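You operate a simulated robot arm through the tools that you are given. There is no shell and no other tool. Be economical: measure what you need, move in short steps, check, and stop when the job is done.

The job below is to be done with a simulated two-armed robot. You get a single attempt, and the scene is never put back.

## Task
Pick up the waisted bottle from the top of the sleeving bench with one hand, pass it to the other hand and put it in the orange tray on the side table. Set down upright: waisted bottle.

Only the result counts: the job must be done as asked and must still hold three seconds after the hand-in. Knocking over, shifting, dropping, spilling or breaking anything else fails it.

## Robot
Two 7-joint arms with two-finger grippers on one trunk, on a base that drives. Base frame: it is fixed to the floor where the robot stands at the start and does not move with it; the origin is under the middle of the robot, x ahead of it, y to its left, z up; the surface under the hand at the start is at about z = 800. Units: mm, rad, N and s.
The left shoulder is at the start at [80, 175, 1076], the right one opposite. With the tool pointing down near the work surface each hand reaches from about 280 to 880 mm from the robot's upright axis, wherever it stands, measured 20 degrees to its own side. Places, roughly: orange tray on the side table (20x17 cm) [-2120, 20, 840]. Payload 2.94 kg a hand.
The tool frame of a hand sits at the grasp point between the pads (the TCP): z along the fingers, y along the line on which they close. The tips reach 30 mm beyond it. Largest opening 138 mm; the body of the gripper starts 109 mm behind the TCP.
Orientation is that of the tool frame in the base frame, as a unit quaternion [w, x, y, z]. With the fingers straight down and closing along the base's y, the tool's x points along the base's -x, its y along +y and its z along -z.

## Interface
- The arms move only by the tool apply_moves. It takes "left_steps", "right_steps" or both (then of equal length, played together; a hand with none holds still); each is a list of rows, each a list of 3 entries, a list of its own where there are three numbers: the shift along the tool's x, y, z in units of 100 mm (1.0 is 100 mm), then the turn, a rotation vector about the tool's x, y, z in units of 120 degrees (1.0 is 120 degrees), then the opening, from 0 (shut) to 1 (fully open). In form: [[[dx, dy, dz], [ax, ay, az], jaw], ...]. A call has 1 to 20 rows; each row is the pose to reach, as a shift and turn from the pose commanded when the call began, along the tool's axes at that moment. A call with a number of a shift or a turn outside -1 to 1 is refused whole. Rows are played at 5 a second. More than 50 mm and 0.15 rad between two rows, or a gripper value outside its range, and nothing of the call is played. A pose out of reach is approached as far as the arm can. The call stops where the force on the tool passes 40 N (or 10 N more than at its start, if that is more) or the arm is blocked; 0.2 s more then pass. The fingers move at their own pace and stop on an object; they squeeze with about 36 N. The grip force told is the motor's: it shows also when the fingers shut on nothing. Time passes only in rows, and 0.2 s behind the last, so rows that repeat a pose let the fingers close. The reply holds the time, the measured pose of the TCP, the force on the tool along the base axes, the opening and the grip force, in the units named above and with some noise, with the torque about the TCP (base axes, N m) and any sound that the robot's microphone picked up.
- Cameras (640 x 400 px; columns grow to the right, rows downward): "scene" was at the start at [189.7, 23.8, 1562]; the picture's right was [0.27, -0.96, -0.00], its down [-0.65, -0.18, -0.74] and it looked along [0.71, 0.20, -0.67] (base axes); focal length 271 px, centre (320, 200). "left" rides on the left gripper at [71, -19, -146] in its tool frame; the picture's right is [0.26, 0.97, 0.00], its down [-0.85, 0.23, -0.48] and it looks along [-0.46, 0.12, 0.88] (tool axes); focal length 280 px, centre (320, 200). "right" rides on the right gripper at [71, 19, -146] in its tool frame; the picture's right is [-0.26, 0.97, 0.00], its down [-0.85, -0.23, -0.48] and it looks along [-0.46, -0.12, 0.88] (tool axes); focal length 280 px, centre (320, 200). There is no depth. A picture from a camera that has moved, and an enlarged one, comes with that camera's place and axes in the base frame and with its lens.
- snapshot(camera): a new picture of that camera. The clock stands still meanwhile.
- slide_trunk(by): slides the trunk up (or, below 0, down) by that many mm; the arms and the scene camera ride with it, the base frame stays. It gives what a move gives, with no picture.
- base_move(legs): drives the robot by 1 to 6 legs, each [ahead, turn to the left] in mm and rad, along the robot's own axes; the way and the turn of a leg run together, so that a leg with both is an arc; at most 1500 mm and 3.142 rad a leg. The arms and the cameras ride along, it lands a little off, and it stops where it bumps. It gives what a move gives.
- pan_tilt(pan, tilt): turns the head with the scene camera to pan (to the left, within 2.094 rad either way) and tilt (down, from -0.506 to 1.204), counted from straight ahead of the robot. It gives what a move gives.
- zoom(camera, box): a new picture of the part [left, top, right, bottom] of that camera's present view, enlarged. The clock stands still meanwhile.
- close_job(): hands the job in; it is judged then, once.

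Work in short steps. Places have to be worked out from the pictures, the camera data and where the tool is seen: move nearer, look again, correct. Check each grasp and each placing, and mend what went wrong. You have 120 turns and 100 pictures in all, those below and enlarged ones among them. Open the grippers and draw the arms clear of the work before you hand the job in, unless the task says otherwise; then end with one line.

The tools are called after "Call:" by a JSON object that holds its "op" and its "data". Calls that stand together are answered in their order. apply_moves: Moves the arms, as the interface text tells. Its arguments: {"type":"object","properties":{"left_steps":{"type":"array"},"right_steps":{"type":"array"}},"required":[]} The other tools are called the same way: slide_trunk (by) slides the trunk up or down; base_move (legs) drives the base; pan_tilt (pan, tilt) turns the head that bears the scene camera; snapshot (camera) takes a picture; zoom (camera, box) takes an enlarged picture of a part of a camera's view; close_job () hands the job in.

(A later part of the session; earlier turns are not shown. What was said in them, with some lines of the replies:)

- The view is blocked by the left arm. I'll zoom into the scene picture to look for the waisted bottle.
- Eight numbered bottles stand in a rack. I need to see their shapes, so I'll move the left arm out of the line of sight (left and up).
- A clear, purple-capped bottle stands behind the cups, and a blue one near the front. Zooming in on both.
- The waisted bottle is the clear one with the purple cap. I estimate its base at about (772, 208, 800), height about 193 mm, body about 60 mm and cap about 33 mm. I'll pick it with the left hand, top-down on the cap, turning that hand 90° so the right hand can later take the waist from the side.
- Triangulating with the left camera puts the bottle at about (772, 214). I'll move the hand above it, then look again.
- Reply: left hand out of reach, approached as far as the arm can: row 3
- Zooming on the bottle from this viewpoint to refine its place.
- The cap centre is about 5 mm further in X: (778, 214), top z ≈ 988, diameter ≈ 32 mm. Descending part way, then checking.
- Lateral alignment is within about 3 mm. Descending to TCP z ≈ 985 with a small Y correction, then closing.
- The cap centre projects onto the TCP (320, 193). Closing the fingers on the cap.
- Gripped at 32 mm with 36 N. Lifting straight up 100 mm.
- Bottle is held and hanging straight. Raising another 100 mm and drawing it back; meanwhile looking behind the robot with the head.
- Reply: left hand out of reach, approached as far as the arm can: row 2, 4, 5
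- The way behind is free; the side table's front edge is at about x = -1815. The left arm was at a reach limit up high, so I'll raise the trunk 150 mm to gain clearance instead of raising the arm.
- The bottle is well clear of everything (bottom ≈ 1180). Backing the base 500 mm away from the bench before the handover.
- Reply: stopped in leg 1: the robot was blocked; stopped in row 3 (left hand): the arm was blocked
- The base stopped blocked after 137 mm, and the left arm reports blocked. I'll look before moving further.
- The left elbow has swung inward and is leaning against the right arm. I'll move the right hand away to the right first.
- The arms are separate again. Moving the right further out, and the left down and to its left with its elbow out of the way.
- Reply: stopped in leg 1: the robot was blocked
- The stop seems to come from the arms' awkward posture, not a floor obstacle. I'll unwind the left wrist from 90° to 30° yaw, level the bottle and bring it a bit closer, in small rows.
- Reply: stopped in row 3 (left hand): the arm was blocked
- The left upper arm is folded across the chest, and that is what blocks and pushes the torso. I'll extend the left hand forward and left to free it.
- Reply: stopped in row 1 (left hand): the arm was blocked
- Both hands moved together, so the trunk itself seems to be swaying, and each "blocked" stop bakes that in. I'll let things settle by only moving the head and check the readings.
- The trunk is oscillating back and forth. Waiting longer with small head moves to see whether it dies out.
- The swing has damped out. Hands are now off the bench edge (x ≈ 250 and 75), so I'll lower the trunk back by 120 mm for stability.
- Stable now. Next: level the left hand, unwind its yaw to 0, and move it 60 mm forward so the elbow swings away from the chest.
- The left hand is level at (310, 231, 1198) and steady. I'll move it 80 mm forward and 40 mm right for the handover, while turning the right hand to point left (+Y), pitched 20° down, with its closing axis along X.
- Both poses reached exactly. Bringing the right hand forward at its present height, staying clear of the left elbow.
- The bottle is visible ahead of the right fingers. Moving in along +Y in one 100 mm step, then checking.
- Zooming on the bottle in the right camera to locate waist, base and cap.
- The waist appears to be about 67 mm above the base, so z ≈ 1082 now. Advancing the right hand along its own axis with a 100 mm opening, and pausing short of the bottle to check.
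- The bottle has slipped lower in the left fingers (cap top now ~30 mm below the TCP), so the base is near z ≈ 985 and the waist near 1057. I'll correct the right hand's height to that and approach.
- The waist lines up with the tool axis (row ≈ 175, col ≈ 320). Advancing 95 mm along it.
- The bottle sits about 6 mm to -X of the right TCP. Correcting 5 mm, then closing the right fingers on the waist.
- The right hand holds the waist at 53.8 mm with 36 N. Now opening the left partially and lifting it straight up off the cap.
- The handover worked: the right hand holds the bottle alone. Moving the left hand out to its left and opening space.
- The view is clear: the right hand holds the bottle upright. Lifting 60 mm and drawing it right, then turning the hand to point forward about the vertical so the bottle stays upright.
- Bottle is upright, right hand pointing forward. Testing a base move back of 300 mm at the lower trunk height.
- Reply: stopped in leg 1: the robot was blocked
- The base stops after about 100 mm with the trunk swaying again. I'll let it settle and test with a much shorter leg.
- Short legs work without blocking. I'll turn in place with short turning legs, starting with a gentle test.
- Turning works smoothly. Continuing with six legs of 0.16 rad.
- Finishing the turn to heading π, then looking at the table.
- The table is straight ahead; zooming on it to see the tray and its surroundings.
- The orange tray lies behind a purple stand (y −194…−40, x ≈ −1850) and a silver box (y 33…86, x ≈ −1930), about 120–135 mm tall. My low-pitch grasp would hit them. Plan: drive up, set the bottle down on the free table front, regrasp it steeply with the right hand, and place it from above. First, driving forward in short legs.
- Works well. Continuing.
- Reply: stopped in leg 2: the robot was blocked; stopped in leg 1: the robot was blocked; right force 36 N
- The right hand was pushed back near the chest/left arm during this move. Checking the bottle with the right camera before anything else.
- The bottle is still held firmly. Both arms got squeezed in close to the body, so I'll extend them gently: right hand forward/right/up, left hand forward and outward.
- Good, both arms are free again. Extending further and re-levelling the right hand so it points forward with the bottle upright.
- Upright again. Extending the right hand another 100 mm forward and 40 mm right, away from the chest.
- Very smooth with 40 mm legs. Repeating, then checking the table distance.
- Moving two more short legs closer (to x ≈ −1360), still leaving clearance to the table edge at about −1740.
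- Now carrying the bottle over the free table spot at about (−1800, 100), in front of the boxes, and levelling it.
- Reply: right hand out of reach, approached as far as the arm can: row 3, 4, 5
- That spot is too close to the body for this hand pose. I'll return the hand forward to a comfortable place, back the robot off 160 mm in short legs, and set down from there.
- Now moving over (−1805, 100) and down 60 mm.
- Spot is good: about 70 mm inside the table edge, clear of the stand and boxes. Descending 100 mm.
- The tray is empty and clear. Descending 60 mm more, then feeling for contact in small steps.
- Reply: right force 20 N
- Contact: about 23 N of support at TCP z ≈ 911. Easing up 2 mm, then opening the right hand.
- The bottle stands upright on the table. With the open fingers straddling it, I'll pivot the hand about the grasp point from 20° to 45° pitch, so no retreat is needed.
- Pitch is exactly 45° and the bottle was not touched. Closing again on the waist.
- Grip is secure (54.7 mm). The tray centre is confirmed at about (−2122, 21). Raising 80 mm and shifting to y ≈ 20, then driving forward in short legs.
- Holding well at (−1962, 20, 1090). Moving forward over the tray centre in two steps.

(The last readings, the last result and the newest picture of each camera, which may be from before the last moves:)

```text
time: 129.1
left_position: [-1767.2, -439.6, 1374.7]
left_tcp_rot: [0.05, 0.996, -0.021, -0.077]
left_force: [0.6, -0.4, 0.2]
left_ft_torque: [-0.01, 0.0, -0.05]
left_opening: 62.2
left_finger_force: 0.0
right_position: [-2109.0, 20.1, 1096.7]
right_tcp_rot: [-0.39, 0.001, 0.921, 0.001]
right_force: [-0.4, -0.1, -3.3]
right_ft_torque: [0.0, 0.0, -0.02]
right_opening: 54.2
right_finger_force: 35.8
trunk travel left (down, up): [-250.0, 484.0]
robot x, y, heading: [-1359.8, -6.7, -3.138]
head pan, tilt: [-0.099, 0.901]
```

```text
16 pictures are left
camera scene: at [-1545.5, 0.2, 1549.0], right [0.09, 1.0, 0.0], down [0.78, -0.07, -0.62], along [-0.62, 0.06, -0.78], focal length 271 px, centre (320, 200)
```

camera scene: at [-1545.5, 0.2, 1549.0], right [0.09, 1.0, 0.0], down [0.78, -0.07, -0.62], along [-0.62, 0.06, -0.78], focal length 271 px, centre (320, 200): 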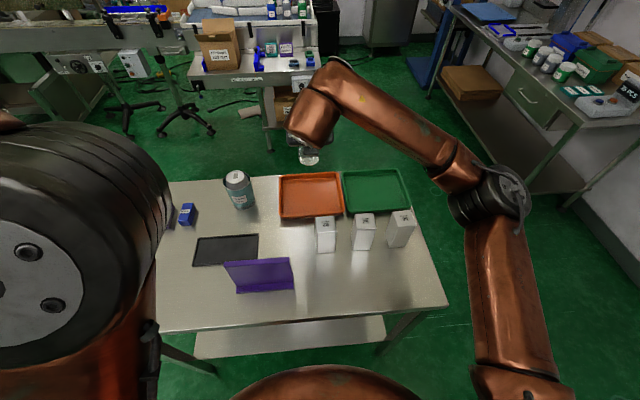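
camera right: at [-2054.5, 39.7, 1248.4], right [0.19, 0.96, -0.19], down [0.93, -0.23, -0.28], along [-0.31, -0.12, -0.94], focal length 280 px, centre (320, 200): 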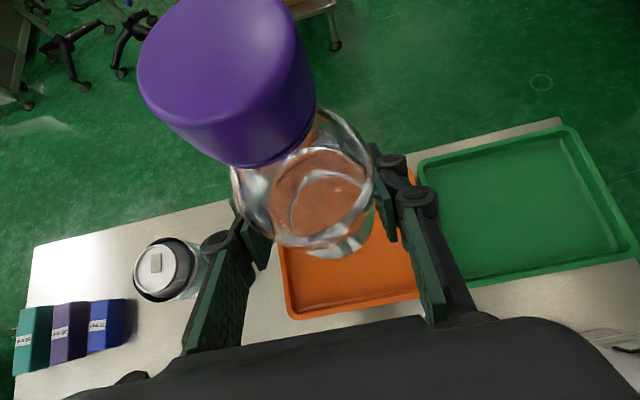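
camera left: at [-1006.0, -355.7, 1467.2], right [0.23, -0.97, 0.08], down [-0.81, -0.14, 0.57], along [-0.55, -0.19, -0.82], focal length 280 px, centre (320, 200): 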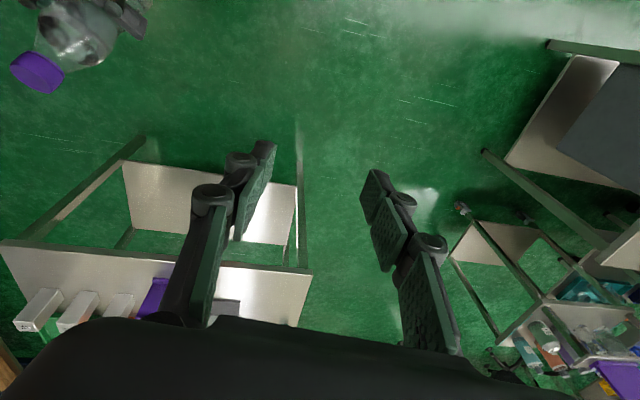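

The tray centre from both cameras is about (−2126, 21). Shifting 16 mm forward and descending 95 mm.

Call:
{"op": "apply_moves", "data": {"right_steps": [[[-0.14, 0, 0.2], [0, -0.002, 0], 0.25], [[-0.28, 0, 0.39], [0, -0.004, 0], 0.25], [[-0.43, 0, 0.58], [0, -0.006, 0], 0.25], [[-0.571, 0, 0.776], [0, -0.0075, 0], 0.25], [[-0.571, 0, 0.776], [0, -0.0075, 0], 0.25]]}}

Call:
{"op": "snapshot", "data": {"camera": "scene"}}

Call:
{"op": "snapshot", "data": {"camera": "right"}}

```text
time: 130.3
left_position: [-1766.9, -439.6, 1374.0]
left_tcp_rot: [0.049, 0.996, -0.021, -0.075]
left_force: [-0.2, 0.8, 0.1]
left_ft_torque: [0.03, -0.02, -0.02]
left_opening: 62.0
left_finger_force: 0.0
right_position: [-2125.4, 18.9, 1002.4]
right_tcp_rot: [-0.383, 0.002, 0.924, 0.002]
right_force: [0.2, -0.3, -4.0]
right_ft_torque: [-0.02, -0.01, -0.03]
right_opening: 54.1
right_finger_force: 36.2
trunk travel left (down, up): [-250.0, 484.0]
robot x, y, heading: [-1353.8, -8.7, -3.135]
head pan, tilt: [-0.099, 0.901]
```

```text
15 pictures are left
camera scene: at [-1545.9, 0.2, 1549.0], right [0.09, 1.0, 0.0], down [0.78, -0.07, -0.62], along [-0.62, 0.06, -0.78], focal length 271 px, centre (320, 200)
```

scene: 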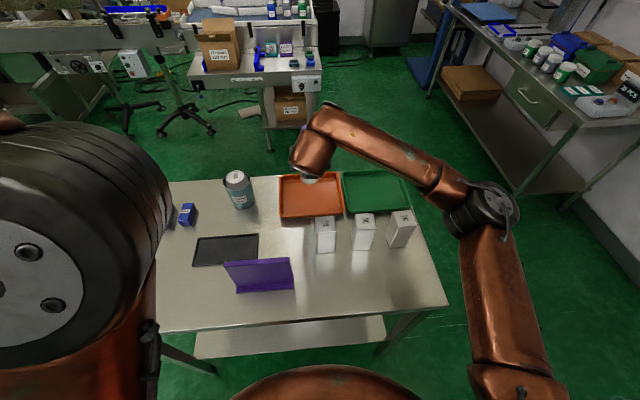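

```text
14 pictures are left
camera right: at [-2072.8, 39.5, 1155.3], right [0.19, 0.96, -0.18], down [0.94, -0.23, -0.26], along [-0.3, -0.12, -0.95], focal length 280 px, centre (320, 200)
```

right: 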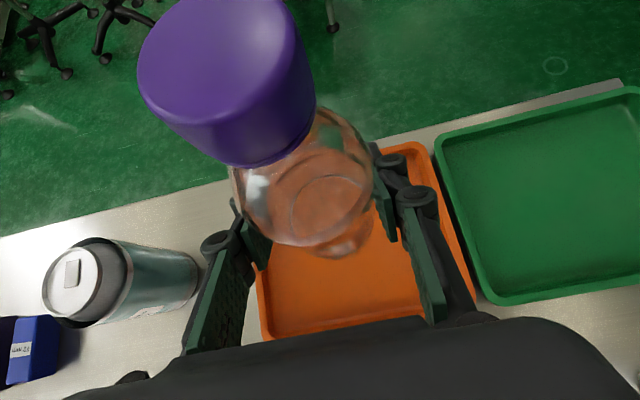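

Centred over the tray, forearm well above the boxes. Descending 65 mm, then feeling down.

Call:
{"op": "apply_moves", "data": {"right_steps": [[[-0.15, 0, 0.15], [0, 0, 0], 0.25], [[-0.3, 0, 0.3], [0, 0, 0], 0.25], [[-0.46, 0, 0.46], [0, 0, 0], 0.25], [[-0.46, 0, 0.46], [0, 0, 0], 0.25]]}}

Call:
{"op": "apply_moves", "data": {"right_steps": [[[-0.028, 0, 0.028], [0, 0, 0], 0.25], [[-0.056, 0, 0.056], [0, 0, 0], 0.25], [[-0.085, 0, 0.085], [0, 0, 0], 0.25], [[-0.113, 0, 0.113], [0, 0, 0], 0.25]]}}

Call:
{"op": "snapshot", "data": {"camera": "right"}}

```text
time: 131.3
left_position: [-1766.5, -439.7, 1374.4]
left_tcp_rot: [0.049, 0.996, -0.021, -0.076]
left_force: [0.4, 0.5, -0.3]
left_ft_torque: [-0.01, 0.02, -0.01]
left_opening: 62.2
left_finger_force: 0.0
right_position: [-2125.9, 19.6, 936.4]
right_tcp_rot: [-0.383, 0.001, 0.924, 0.001]
right_force: [-0.3, 0.6, -3.6]
right_ft_torque: [0.01, 0.02, -0.02]
right_opening: 54.5
right_finger_force: 35.6
trunk travel left (down, up): [-250.0, 484.0]
robot x, y, heading: [-1358.0, -5.4, -3.135]
head pan, tilt: [-0.099, 0.901]
```

```text
time: 132.3
left_position: [-1767.0, -439.9, 1374.4]
left_tcp_rot: [0.05, 0.996, -0.02, -0.075]
left_force: [-0.6, -0.3, 0.6]
left_ft_torque: [0.05, -0.01, 0.02]
left_opening: 61.7
left_finger_force: 0.1
right_position: [-2125.9, 19.8, 920.9]
right_tcp_rot: [-0.382, 0.001, 0.924, 0.002]
right_force: [0.1, -0.3, -4.1]
right_ft_torque: [0.01, 0.02, -0.01]
right_opening: 54.4
right_finger_force: 36.5
trunk travel left (down, up): [-250.0, 484.0]
robot x, y, heading: [-1353.9, -4.0, -3.13]
head pan, tilt: [-0.099, 0.901]
```

```text
13 pictures are left
camera right: at [-2073.9, 39.6, 1074.1], right [0.19, 0.96, -0.18], down [0.94, -0.23, -0.26], along [-0.3, -0.12, -0.95], focal length 280 px, centre (320, 200)
```

right: 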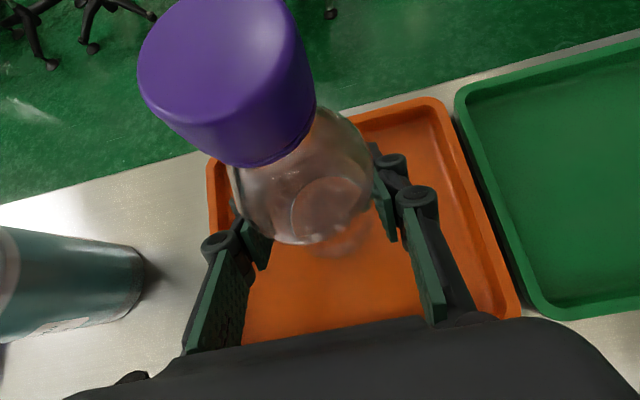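

No contact yet at z = 921. Continuing down in 3 mm steps.

Call:
{"op": "apply_moves", "data": {"right_steps": [[[-0.021, 0, 0.021], [0, 0, 0], 0.25], [[-0.042, 0, 0.042], [0, 0, 0], 0.25], [[-0.042, 0, 0.042], [0, 0, 0], 0.25]]}}

```text
time: 133.1
left_position: [-1767.8, -438.1, 1375.9]
left_tcp_rot: [0.049, 0.996, -0.021, -0.076]
left_force: [0.8, -1.0, 0.0]
left_ft_torque: [-0.02, 0.0, 0.04]
left_opening: 62.1
left_finger_force: 0.0
right_position: [-2126.4, 21.6, 915.4]
right_tcp_rot: [-0.382, 0.003, 0.924, 0.002]
right_force: [-0.1, 0.7, 1.2]
right_ft_torque: [-0.03, 0.09, -0.01]
right_opening: 54.3
right_finger_force: 35.6
trunk travel left (down, up): [-250.0, 484.0]
robot x, y, heading: [-1358.1, -9.2, -3.132]
head pan, tilt: [-0.099, 0.901]
```

First contact (support ≈ 5 N). Pressing 1.5 mm more to seat it, then opening slowly.

Call:
{"op": "apply_moves", "data": {"right_steps": [[[-0.01, 0, 0.01], [0, 0, 0], 0.25], [[-0.01, 0, 0.01], [0, 0, 0], 0.25], [[-0.01, 0, 0.01], [0, 0, 0], 0.45], [[-0.01, 0, 0.01], [0, 0, 0], 0.55], [[-0.01, 0, 0.01], [0, 0, 0], 0.65], [[-0.01, 0, 0.01], [0, 0, 0], 0.68], [[-0.01, 0, 0.01], [0, 0, 0], 0.68]]}}

Call:
{"op": "snapshot", "data": {"camera": "right"}}

Call:
{"op": "zoom", "data": {"camera": "scene", "box": [230, 90, 422, 260]}}

```text
time: 134.7
left_position: [-1766.5, -438.7, 1375.1]
left_tcp_rot: [0.05, 0.996, -0.02, -0.075]
left_force: [-0.3, 0.2, 0.1]
left_ft_torque: [-0.01, -0.03, -0.01]
left_opening: 62.3
left_finger_force: 0.0
right_position: [-2125.3, 20.1, 914.1]
right_tcp_rot: [-0.383, 0.002, 0.924, 0.002]
right_force: [-0.2, 0.0, -0.3]
right_ft_torque: [-0.04, 0.01, 0.01]
right_opening: 93.9
right_finger_force: 0.1
trunk travel left (down, up): [-250.0, 484.0]
robot x, y, heading: [-1360.4, -8.7, -3.131]
head pan, tilt: [-0.099, 0.901]
```

```text
12 pictures are left
camera right: at [-2073.3, 39.8, 1066.9], right [0.19, 0.96, -0.18], down [0.94, -0.23, -0.26], along [-0.3, -0.12, -0.95], focal length 280 px, centre (320, 200)
```

right: 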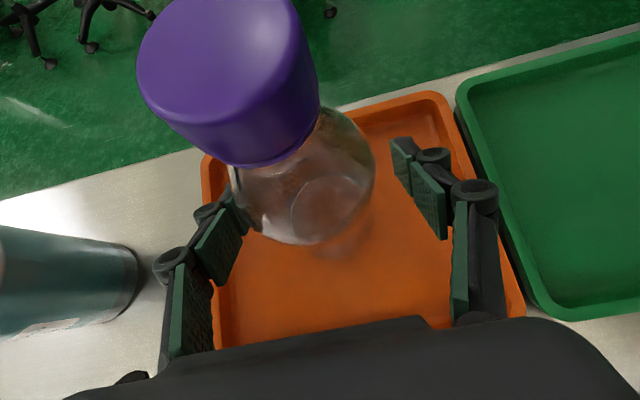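

```text
2.35 times, centred on (326, 175) of scene
camera zoom: at [-1545.9, 0.2, 1548.9], right [0.09, 1.0, 0.0], down [0.78, -0.07, -0.62], along [-0.62, 0.06, -0.78], focal length 637 px, centre (306, 259)
```

zoom: 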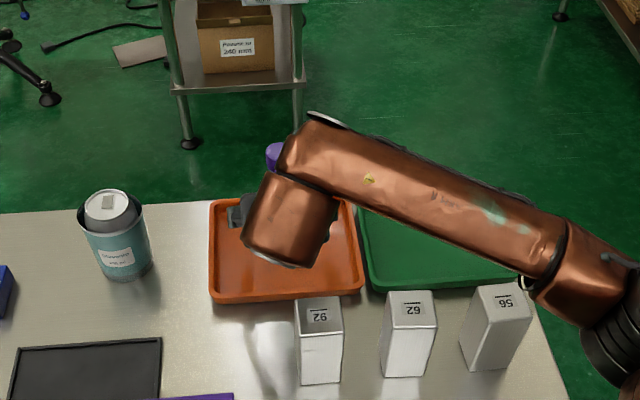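

Released; the bottle stands in the tray. Retracting the right hand along its own axis, back and up.

Call:
{"op": "apply_moves", "data": {"right_steps": [[[0, 0, -0.2], [0, 0, 0], 0.7], [[0, 0, -0.45], [0, 0, 0], 0.72], [[0, 0, -0.7], [0, 0, 0], 0.72], [[0, 0, -0.95], [0, 0, 0], 0.72]]}}

Call:
{"op": "snapshot", "data": {"camera": "right"}}

Call:
{"op": "apply_moves", "data": {"right_steps": [[[0.3, 0, -0.3], [0, 0, 0], 0.72], [[0.55, 0, -0.55], [0, 0, 0], 0.72], [[0.8, 0, -0.8], [0, 0, 0], 0.72]]}}

Call:
{"op": "snapshot", "data": {"camera": "scene"}}

```text
time: 135.7
left_position: [-1766.5, -439.8, 1374.0]
left_tcp_rot: [0.05, 0.996, -0.02, -0.076]
left_force: [-0.2, 0.1, -0.5]
left_ft_torque: [0.0, 0.0, -0.02]
left_opening: 62.2
left_finger_force: 0.1
right_position: [-2057.4, 20.3, 981.6]
right_tcp_rot: [-0.383, 0.002, 0.924, 0.002]
right_force: [-0.2, 0.2, -0.1]
right_ft_torque: [0.0, -0.01, 0.03]
right_opening: 99.3
right_finger_force: 0.1
trunk travel left (down, up): [-250.0, 484.0]
robot x, y, heading: [-1356.4, -4.2, -3.131]
head pan, tilt: [-0.099, 0.901]
```

```text
10 pictures are left
camera right: at [-2005.5, 39.1, 1134.3], right [0.19, 0.96, -0.18], down [0.94, -0.23, -0.26], along [-0.3, -0.12, -0.95], focal length 280 px, centre (320, 200)
```

right: 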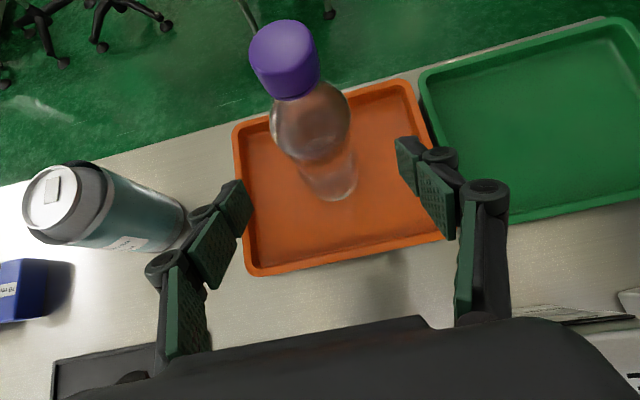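

```text
time: 136.5
left_position: [-1765.3, -438.7, 1374.8]
left_tcp_rot: [0.05, 0.996, -0.021, -0.076]
left_force: [-0.2, -0.2, 0.2]
left_ft_torque: [0.03, 0.05, -0.02]
left_opening: 62.0
left_finger_force: 0.1
right_position: [-2057.2, 19.7, 1094.7]
right_tcp_rot: [-0.382, 0.001, 0.924, 0.001]
right_force: [-0.1, 0.5, 0.0]
right_ft_torque: [0.0, 0.02, 0.0]
right_opening: 99.1
right_finger_force: 0.1
trunk travel left (down, up): [-250.0, 484.0]
robot x, y, heading: [-1360.6, -6.5, -3.134]
head pan, tilt: [-0.099, 0.901]
```

```text
9 pictures are left
camera scene: at [-1544.7, -0.1, 1549.2], right [0.09, 1.0, 0.0], down [0.78, -0.07, -0.62], along [-0.62, 0.06, -0.78], focal length 271 px, centre (320, 200)
```

scene: 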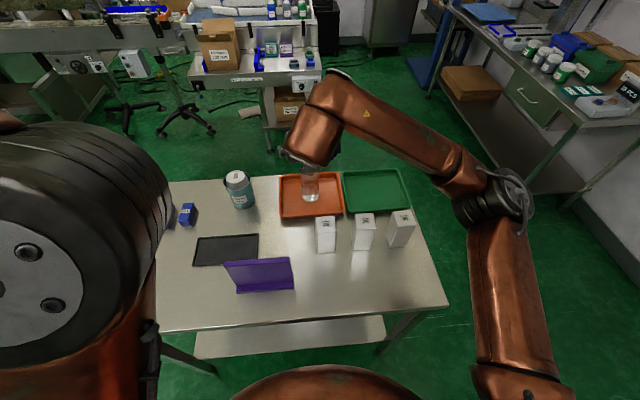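

The bottle stands upright in the tray, and its neighbours are untouched. Drawing the right hand back 100 mm clear of the work and opening both grippers fully.

Call:
{"op": "apply_moves", "data": {"left_steps": [[[0, 0, 0], [0, 0, 0], 0.7], [[0, 0, 0], [0, 0, 0], 1], [[0, 0, 0], [0, 0, 0], 1], [[0, 0, 0], [0, 0, 0], 1]], "right_steps": [[[-0.2, 0, -0.2], [0, 0, 0], 0.8], [[-0.4, 0, -0.4], [0, 0, 0], 1], [[-0.6, 0, -0.6], [0, 0, 0], 1], [[-0.7, 0, -0.7], [0, 0, 0], 1]]}}

Call:
{"op": "zoom", "data": {"camera": "scene", "box": [190, 120, 430, 270]}}

Call:
{"op": "snapshot", "data": {"camera": "right"}}

```text
time: 137.5
left_position: [-1765.9, -439.2, 1374.4]
left_tcp_rot: [0.049, 0.996, -0.021, -0.076]
left_force: [0.4, -0.6, 0.6]
left_ft_torque: [-0.01, -0.02, 0.02]
left_opening: 137.8
left_finger_force: 0.1
right_position: [-1960.1, 20.5, 1093.2]
right_tcp_rot: [-0.383, 0.002, 0.924, 0.002]
right_force: [-0.4, -0.5, 1.2]
right_ft_torque: [0.03, -0.01, -0.01]
right_opening: 138.0
right_finger_force: 0.1
trunk travel left (down, up): [-250.0, 484.0]
robot x, y, heading: [-1358.5, -7.3, -3.134]
head pan, tilt: [-0.099, 0.901]
```

```text
2.67 times, centred on (310, 195) of scene
camera zoom: at [-1545.9, 0.1, 1548.9], right [0.09, 1.0, 0.0], down [0.78, -0.07, -0.62], along [-0.62, 0.06, -0.78], focal length 722 px, centre (347, 213)
```

zoom: 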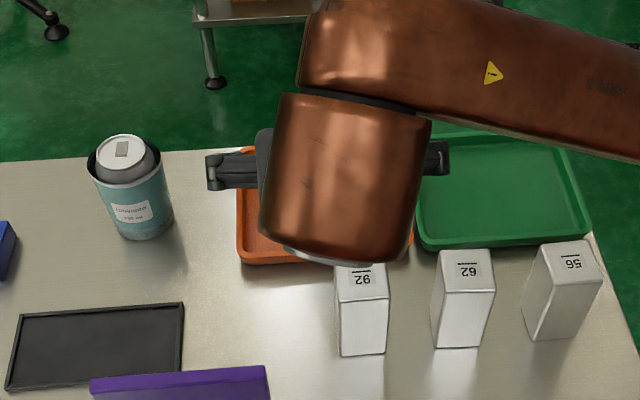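

```text
7 pictures are left
camera right: at [-1906.9, 39.2, 1246.7], right [0.19, 0.96, -0.18], down [0.94, -0.23, -0.26], along [-0.3, -0.12, -0.95], focal length 280 px, centre (320, 200)
```

right: 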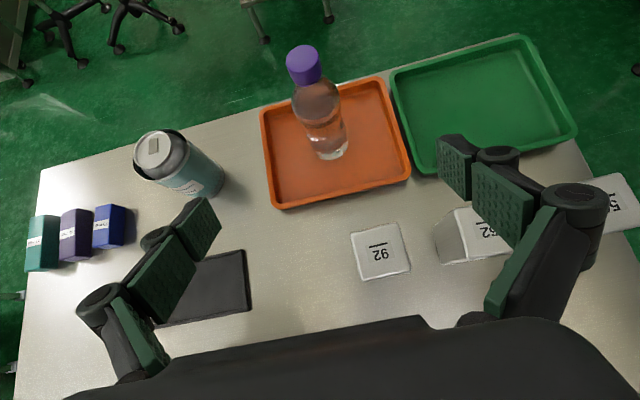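

The bottle stands upright near the middle of the orange tray, everything else on the table is in place, and both hands are open and clear. Handing in.

Call:
{"op": "close_job", "data": {}}

```text
The job is handed in.
```

The waisted bottle went from the left hand to the right hand and now stands upright in the orange tray. On the way, I set it down on the side table once to change the right hand's grip.
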